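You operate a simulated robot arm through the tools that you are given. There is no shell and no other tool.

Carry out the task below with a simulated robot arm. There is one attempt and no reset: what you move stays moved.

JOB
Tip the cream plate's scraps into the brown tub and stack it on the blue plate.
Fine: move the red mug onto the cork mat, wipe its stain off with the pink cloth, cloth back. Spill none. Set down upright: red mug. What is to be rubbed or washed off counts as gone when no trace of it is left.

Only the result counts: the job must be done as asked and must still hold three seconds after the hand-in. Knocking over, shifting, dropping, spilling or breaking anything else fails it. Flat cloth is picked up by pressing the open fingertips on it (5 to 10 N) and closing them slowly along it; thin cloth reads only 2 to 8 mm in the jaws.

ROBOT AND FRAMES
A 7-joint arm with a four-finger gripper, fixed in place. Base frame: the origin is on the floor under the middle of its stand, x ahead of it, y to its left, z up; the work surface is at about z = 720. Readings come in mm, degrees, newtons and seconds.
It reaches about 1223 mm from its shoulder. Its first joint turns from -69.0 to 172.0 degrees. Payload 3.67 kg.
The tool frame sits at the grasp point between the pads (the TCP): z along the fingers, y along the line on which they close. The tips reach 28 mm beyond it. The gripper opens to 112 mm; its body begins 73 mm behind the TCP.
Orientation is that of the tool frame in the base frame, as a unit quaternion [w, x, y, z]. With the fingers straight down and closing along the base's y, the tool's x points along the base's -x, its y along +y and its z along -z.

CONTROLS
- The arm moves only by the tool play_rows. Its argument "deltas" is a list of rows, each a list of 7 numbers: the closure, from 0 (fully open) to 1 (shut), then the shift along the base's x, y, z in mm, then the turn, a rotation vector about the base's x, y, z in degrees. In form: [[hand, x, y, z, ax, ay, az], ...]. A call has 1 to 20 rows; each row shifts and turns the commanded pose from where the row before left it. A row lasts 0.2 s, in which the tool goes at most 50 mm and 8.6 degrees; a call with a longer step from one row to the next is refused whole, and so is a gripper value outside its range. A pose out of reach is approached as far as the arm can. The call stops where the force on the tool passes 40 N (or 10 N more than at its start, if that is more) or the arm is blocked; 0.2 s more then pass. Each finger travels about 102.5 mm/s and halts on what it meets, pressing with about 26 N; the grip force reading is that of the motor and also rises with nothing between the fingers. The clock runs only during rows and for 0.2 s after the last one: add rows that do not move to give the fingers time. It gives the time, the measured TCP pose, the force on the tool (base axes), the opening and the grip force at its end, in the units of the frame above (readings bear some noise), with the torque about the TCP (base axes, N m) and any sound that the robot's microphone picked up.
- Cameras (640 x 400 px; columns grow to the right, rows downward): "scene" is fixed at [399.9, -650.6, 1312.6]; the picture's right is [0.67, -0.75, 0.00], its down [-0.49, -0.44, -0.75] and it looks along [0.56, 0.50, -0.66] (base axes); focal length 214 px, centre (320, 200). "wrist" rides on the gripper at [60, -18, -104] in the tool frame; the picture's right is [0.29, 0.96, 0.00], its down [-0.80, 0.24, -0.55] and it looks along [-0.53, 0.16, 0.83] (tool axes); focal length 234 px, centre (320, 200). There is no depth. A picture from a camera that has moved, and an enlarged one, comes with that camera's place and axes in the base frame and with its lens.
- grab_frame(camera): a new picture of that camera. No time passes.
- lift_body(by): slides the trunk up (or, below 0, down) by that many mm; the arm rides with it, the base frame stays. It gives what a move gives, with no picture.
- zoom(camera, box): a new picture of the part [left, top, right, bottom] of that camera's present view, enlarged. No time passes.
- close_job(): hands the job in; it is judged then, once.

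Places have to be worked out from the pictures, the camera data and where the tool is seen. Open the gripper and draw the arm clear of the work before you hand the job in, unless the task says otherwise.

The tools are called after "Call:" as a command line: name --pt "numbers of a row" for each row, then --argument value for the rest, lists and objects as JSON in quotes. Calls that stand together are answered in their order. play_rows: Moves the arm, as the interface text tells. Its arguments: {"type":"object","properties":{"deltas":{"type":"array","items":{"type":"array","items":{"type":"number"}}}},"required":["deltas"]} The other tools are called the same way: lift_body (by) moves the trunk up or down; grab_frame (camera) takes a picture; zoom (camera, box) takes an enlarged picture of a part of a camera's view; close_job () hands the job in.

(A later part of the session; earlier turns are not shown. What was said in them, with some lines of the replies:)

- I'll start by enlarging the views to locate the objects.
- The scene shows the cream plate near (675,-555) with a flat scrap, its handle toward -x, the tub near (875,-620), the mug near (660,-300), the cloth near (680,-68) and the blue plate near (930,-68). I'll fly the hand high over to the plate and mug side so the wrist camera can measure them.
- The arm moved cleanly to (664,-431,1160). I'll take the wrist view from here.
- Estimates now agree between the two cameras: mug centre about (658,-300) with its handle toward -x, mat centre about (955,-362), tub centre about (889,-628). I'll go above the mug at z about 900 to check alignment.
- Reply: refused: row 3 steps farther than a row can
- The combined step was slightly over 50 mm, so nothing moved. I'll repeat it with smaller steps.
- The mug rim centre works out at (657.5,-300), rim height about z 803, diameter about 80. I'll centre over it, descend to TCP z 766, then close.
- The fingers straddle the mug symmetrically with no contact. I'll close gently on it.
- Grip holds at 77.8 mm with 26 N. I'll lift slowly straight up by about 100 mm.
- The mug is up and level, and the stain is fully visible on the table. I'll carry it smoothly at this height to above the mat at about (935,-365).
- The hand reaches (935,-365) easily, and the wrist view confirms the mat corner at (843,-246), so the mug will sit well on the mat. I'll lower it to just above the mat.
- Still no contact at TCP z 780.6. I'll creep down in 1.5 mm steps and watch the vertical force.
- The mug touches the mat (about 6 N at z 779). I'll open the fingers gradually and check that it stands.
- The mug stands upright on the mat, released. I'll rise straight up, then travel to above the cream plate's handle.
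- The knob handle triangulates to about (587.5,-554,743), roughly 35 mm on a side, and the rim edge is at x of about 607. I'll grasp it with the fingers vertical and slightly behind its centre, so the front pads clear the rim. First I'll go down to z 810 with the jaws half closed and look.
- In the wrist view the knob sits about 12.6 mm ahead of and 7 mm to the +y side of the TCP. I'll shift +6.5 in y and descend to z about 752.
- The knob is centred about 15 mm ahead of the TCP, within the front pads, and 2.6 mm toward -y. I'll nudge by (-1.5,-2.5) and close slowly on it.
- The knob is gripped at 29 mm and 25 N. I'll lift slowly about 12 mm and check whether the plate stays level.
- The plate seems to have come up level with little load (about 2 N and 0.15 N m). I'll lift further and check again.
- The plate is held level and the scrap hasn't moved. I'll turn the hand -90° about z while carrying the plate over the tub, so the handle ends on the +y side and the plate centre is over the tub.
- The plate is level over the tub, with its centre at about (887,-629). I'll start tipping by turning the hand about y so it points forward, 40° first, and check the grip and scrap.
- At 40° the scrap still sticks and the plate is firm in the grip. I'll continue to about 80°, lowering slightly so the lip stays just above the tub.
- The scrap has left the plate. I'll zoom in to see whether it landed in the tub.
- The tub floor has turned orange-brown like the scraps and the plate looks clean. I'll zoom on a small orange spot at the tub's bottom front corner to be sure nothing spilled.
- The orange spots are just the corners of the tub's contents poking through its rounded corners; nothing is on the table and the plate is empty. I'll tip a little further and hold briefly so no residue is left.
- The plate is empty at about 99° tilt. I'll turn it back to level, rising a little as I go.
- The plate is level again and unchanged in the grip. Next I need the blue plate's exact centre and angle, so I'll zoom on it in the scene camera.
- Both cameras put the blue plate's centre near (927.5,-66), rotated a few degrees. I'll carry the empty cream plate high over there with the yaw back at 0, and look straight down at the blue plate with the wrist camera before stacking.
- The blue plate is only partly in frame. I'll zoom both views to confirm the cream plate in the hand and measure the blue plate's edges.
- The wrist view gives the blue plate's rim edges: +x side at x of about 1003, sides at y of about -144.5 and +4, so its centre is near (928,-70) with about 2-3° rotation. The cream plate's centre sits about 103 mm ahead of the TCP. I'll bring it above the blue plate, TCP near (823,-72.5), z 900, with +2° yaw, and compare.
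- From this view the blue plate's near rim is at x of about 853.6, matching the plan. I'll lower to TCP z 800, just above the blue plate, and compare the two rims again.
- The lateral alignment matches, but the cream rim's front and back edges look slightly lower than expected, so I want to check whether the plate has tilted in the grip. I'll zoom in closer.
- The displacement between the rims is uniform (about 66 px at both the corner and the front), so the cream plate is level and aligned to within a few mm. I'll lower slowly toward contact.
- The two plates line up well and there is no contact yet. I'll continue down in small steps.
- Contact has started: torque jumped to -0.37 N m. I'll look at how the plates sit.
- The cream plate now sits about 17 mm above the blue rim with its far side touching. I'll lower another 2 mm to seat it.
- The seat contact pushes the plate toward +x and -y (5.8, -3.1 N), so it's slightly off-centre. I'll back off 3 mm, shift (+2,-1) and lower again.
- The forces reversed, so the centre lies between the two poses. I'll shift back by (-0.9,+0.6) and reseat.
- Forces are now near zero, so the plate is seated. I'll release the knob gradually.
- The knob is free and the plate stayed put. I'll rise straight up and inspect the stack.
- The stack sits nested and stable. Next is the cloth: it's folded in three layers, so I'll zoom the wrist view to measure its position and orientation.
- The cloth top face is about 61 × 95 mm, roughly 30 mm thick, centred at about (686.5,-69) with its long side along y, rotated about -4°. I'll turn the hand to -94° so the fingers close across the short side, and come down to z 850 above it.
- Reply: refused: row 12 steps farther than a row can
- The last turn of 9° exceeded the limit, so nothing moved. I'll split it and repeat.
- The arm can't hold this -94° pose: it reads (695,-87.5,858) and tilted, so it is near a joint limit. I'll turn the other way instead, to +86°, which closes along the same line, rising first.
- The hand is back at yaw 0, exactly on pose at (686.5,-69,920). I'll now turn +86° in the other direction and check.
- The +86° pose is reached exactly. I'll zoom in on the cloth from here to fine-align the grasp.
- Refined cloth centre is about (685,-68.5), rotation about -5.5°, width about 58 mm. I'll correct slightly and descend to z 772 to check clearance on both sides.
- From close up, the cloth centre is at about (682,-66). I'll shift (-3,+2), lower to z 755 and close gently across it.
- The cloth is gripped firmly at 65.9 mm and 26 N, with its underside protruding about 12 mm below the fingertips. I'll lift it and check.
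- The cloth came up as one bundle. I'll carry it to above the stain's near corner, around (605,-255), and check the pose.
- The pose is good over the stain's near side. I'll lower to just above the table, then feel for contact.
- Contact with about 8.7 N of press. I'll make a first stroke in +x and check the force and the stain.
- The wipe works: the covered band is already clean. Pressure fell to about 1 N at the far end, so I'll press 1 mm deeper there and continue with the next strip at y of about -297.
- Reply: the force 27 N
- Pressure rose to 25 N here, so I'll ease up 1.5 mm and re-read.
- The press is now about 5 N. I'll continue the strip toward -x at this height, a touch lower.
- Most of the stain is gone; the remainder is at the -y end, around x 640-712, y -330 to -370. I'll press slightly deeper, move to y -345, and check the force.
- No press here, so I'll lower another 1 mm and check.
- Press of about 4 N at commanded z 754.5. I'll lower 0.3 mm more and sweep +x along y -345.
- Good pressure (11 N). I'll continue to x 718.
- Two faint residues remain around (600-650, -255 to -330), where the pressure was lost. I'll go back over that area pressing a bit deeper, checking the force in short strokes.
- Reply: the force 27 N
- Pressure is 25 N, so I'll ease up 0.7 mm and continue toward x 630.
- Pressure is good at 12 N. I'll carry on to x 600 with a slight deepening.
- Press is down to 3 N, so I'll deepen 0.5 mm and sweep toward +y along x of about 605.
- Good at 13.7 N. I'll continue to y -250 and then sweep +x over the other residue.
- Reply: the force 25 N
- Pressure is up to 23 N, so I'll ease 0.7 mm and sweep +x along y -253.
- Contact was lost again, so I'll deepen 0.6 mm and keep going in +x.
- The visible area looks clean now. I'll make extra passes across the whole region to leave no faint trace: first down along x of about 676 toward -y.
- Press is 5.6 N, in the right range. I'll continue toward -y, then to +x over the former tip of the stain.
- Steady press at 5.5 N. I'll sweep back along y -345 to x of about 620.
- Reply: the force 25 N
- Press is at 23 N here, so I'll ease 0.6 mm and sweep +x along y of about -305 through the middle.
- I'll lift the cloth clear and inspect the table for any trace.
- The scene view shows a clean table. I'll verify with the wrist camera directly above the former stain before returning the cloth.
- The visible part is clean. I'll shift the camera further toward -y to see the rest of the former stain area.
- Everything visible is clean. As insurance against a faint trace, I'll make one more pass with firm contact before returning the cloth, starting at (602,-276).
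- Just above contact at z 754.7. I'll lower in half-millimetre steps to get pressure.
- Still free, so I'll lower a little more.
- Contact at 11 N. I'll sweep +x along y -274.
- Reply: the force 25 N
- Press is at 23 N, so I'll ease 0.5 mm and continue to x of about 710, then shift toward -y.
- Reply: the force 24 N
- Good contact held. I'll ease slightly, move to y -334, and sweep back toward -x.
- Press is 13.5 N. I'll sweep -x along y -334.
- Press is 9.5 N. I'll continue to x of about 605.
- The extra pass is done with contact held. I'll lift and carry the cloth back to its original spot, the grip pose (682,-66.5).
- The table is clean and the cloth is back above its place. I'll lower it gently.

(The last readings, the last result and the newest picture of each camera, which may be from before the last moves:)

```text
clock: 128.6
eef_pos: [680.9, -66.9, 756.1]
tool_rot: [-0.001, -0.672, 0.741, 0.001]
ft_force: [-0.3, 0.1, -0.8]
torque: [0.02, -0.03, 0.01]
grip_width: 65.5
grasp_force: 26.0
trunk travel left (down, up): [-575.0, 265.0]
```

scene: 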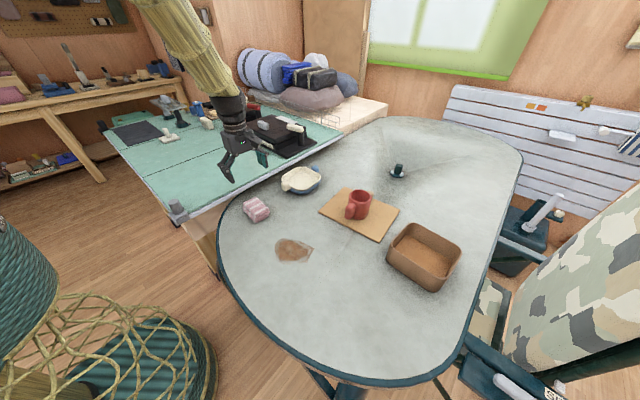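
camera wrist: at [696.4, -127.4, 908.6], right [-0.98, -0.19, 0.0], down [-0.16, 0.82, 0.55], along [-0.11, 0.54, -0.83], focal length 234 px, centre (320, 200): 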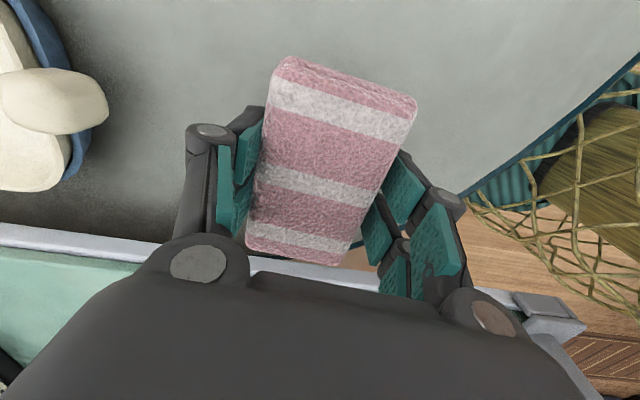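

No contact yet at z 756. I'll continue in small steps.

Call:
play_rows --pt "0.6 0 0 -1 0 0 0" --pt "0.6 0 0 -1 0 0 0" --pt "0.6 0 0 -0.7 0 0 0" --pt "0.6 0 0 0 0 0 0"

```text
clock: 129.6
eef_pos: [682.7, -66.7, 752.9]
tool_rot: [-0.001, -0.672, 0.74, 0.0]
ft_force: [-0.6, 0.2, -1.9]
torque: [-0.04, 0.0, -0.03]
grip_width: 65.3
grasp_force: 26.4
trunk travel left (down, up): [-575.0, 265.0]
```

Call:
play_rows --pt "0.6 0 0 -0.6 0 0 0" --pt "0.6 0 0 -0.6 0 0 0" --pt "0.6 0 0 0 0 0 0"

```text
clock: 130.4
eef_pos: [682.8, -66.3, 754.0]
tool_rot: [0.0, -0.673, 0.74, 0.0]
ft_force: [0.8, 0.3, 0.0]
torque: [-0.02, 0.03, -0.01]
grip_width: 65.4
grasp_force: 25.6
trunk travel left (down, up): [-575.0, 265.0]
```

Still no contact (the readings have about 1 mm of noise). I'll continue in half-millimetre steps.

Call:
play_rows --pt "0.6 0 0 -0.6 0 0 0" --pt "0.6 0 0 -0.6 0 0 0" --pt "0.6 0 0 0 0 0 0"

```text
clock: 131.2
eef_pos: [681.0, -66.2, 752.1]
tool_rot: [0.001, -0.673, 0.74, 0.0]
ft_force: [0.6, 0.5, -0.6]
torque: [-0.02, -0.02, 0.02]
grip_width: 65.4
grasp_force: 25.9
trunk travel left (down, up): [-575.0, 265.0]
```

I'll continue another millimetre.

Call:
play_rows --pt "0.6 0 0 -0.6 0 0 0" --pt "0.6 0 0 -0.5 0 0 0" --pt "0.6 0 0 0 0 0 0"

Call:
zoom --camera "scene" --box '[225, 170, 305, 240]'

```text
clock: 132.0
eef_pos: [682.2, -66.2, 751.3]
tool_rot: [-0.001, -0.673, 0.74, 0.001]
ft_force: [-2.8, -2.1, 9.8]
torque: [-0.09, 0.18, 0.01]
grip_width: 65.5
grasp_force: 26.3
trunk travel left (down, up): [-575.0, 265.0]
```

```text
5.71 times, centred on (265, 205) of scene
camera zoom: at [399.9, -650.6, 1312.6], right [0.67, -0.75, 0.0], down [-0.49, -0.44, -0.75], along [0.56, 0.5, -0.66], focal length 1226 px, centre (634, 171)
```

zoom: 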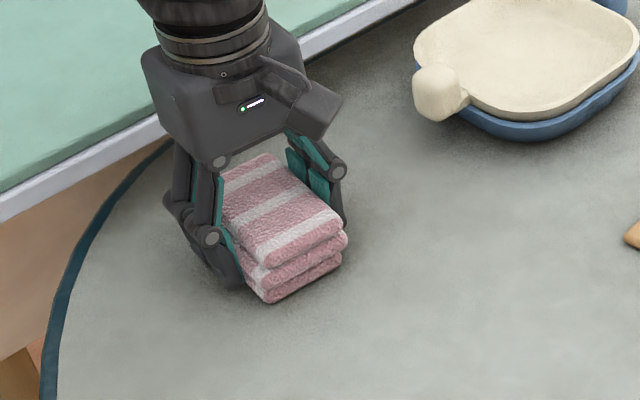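

The cloth now rests on the table (10 N contact). I'll release it gradually and rise.

Call:
play_rows --pt "0.5 0 0 0.3 0 0 0" --pt "0.44 0 0 0 0 0 0" --pt "0.4 0 0 0 0 0 0" --pt "0.36 0 0 0 0 0 0" --pt "0.3 0 0 0 0 0 0" --pt "0.2 0 0 0 0 0 0" --pt "0.1 0 0 0 0 0 0" --pt "0 0 0 0 0 0 0" --pt "0 0 0 3 0 0 0" --pt "0 0 0 10 0 0 0" --pt "0 0 0 25 0 0 0" --pt "0 0 0 40 0 0 0" --pt "0 0 0 40 0 0 0" --pt "0 0 0 30 0 0 0" --pt "0 0 0 0 0 0 0"

Call:
zoom --camera "scene" --box '[235, 185, 285, 225]'

Call:
grab_frame --camera "wrist"

```text
clock: 135.2
eef_pos: [684.0, -66.7, 899.0]
tool_rot: [0.0, -0.672, 0.74, 0.001]
ft_force: [0.3, -0.3, 0.5]
torque: [0.0, 0.0, 0.0]
grip_width: 112.0
grasp_force: 0.2
trunk travel left (down, up): [-575.0, 265.0]
```

```text
10.00 times, centred on (260, 205) of scene
camera zoom: at [399.9, -650.6, 1312.6], right [0.67, -0.75, 0.0], down [-0.49, -0.44, -0.75], along [0.56, 0.5, -0.66], focal length 2145 px, centre (920, 150)
```

zoom: 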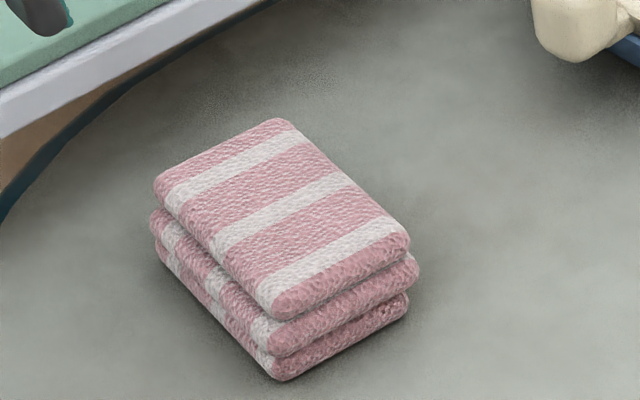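

```text
taken
camera wrist: at [696.8, -128.8, 1002.1], right [-0.98, -0.2, 0.0], down [-0.16, 0.82, 0.55], along [-0.11, 0.54, -0.83], focal length 234 px, centre (320, 200)
```

wrist: 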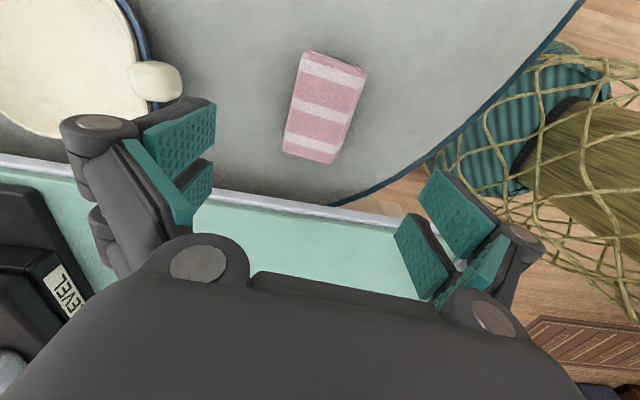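

The cloth is back in exactly its original place. I'll turn the hand back, rise, and take a clear look at the former stain area and the whole scene.

Call:
play_rows --pt "0 0 0 20 0 0 -5" --pt "0 2 -10 25 0 0 -8" --pt "0 3 -20 25 0 0 -8" --pt "0 3 -25 20 0 0 -8" --pt "0 3 -25 10 0 0 -8" --pt "0 3 -25 0 0 0 -8" --pt "0 3 -25 0 0 0 -8" --pt "0 3 -25 0 0 0 -8" --pt "0 3 -25 0 0 0 -8" --pt "0 3 -25 0 0 0 -8" --pt "0 3 -10 0 0 0 -7.5" --pt "0 0 0 0 0 0 0"

Call:
grab_frame --camera "wrist"

Call:
zoom --camera "wrist" --box '[200, 0, 440, 150]'

Call:
grab_frame --camera "scene"

```text
clock: 137.8
eef_pos: [710.9, -281.9, 999.6]
tool_rot: [0.0, 0.001, 1.0, 0.0]
ft_force: [0.3, 0.1, 0.8]
torque: [0.03, -0.02, -0.01]
grip_width: 112.0
grasp_force: 0.0
trunk travel left (down, up): [-575.0, 265.0]
```

```text
taken
camera wrist: at [651.6, -301.0, 1102.7], right [-0.29, 0.96, 0.0], down [0.8, 0.24, 0.55], along [0.53, 0.16, -0.83], focal length 234 px, centre (320, 200)
```

wrist: 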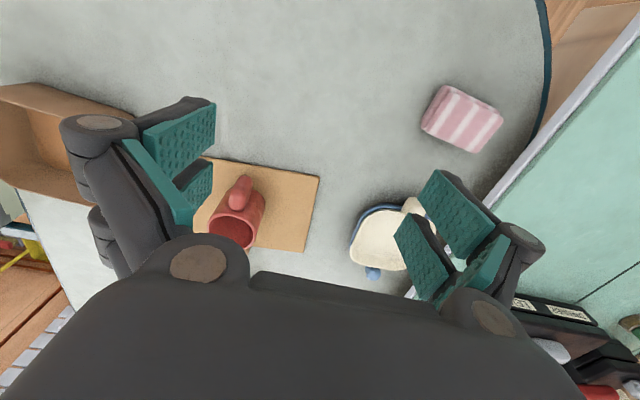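

```text
2.67 times, centred on (320, 75) of wrist
camera zoom: at [651.6, -301.0, 1102.7], right [-0.29, 0.96, 0.0], down [0.8, 0.24, 0.55], along [0.53, 0.16, -0.83], focal length 624 px, centre (320, 533)
```

zoom: 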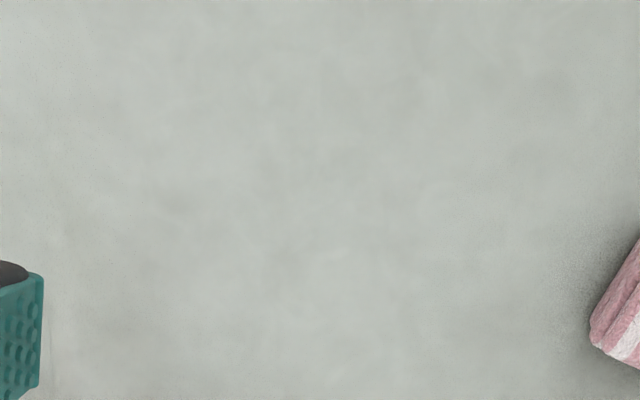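

```text
taken
```

scene: 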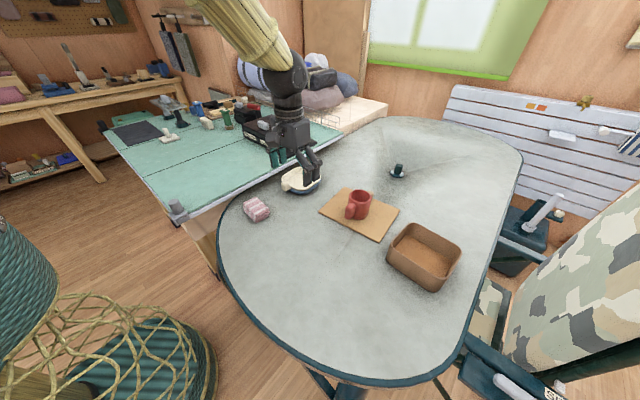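

The table is clean and everything is in place. I'll do a last close check of the mug and mat, tub and stack before retracting.

Call:
zoom --camera "scene" --box '[315, 175, 405, 245]'

Call:
zoom --camera "scene" --box '[380, 215, 470, 295]'

Call:
zoom --camera "wrist" --box '[190, 140, 330, 260]'

```text
5.71 times, centred on (360, 210) of scene
camera zoom: at [399.9, -650.6, 1312.6], right [0.67, -0.75, 0.0], down [-0.49, -0.44, -0.75], along [0.56, 0.5, -0.66], focal length 1226 px, centre (91, 143)
```

zoom: 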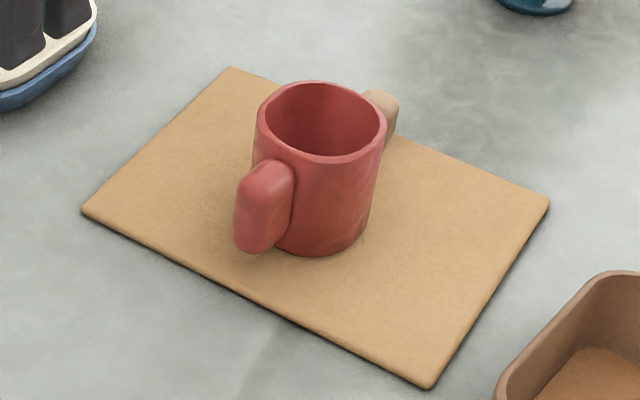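

```text
5.00 times, centred on (425, 255) of scene
camera zoom: at [399.9, -650.6, 1312.6], right [0.67, -0.75, 0.0], down [-0.49, -0.44, -0.75], along [0.56, 0.5, -0.66], focal length 1072 px, centre (-205, -75)
```

zoom: 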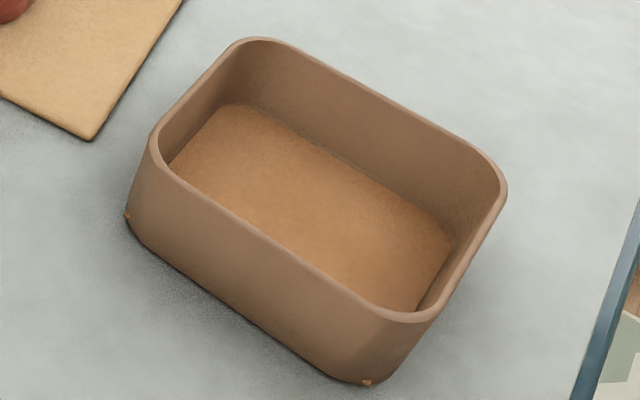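

```text
3.33 times, centred on (260, 200) of wrist
camera zoom: at [651.6, -301.0, 1102.7], right [-0.29, 0.96, 0.0], down [0.8, 0.24, 0.55], along [0.53, 0.16, -0.83], focal length 781 px, centre (520, 200)
```

zoom: 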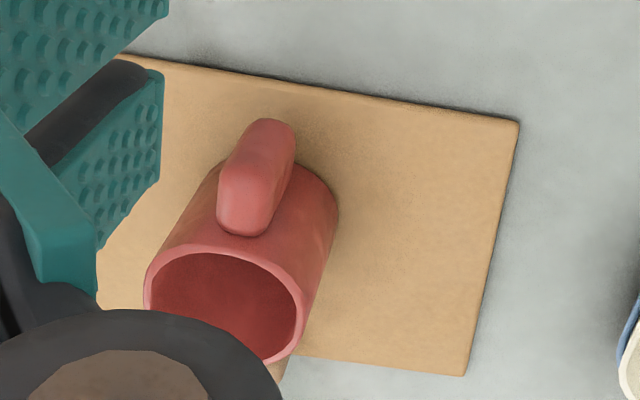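

All is as asked: the mug is upright on the mat, the scraps are in the tub, the plates are stacked, the table is clean and the cloth is back. I'll retract the open hand up and away.

Call:
play_rows --pt "0 0 0 30 0 0 0" --pt "0 0 10 40 0 0 0" --pt "0 -5 25 40 0 0 0" --pt "0 -10 30 30 0 0 0" --pt "0 -10 40 15 0 0 0" --pt "0 -10 40 0 0 0 0" --pt "0 -10 40 0 0 0 0" --pt "0 -5 30 0 0 0 0" --pt "0 0 0 0 0 0 0" --pt "0 0 0 0 0 0 0"

Call:
grab_frame --camera "scene"

Call:
zoom --camera "scene" --box '[220, 140, 480, 340]'

```text
clock: 140.0
eef_pos: [662.2, -66.7, 1153.4]
tool_rot: [-0.001, 0.0, 1.0, 0.0]
ft_force: [-0.2, -0.1, -1.1]
torque: [-0.03, -0.01, 0.0]
grip_width: 112.1
grasp_force: 0.1
trunk travel left (down, up): [-575.0, 265.0]
```

```text
taken
```

scene: 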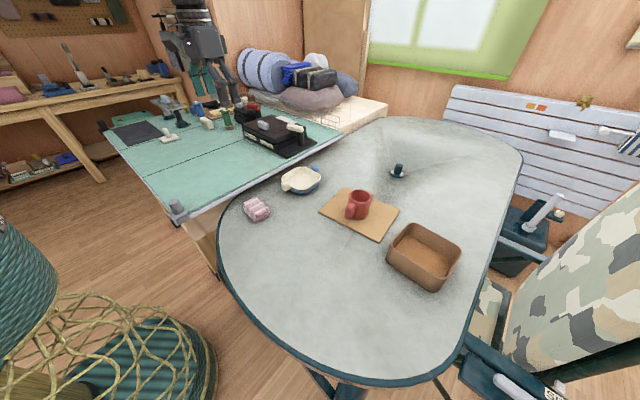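

```text
2.00 times, centred on (350, 240) of scene
camera zoom: at [399.9, -650.6, 1312.6], right [0.67, -0.75, 0.0], down [-0.49, -0.44, -0.75], along [0.56, 0.5, -0.66], focal length 429 px, centre (260, 120)
```

zoom: 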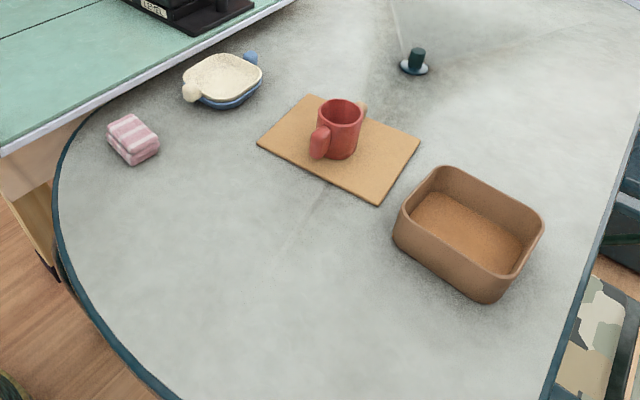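

The final view confirms everything is in place and the arm is clear with the gripper open, so I'm handing the job in.

Call:
close_job

```text
The job is handed in.
```

The job is handed in, and the final camera views showed every part done as asked:

- **Scraps and plates:** The cream plate's scraps are in the brown tub, and the empty plate sits nested on the blue plate. The blue plate shifted by about 1 mm while I was seating the cream one.
- **Mug:** The red mug stands upright on the cork mat. I saw nothing spill while carrying it.
- **Stain:** I wiped the whole stained area at least twice with the pink cloth, pressing up to about 25 N at times. Close-ups from both cameras showed no trace left.
- **Cloth:** It is back in its original spot, matching the first picture.

The arm was raised clear of the table with the gripper open before hand-in. I have not seen the judged result.
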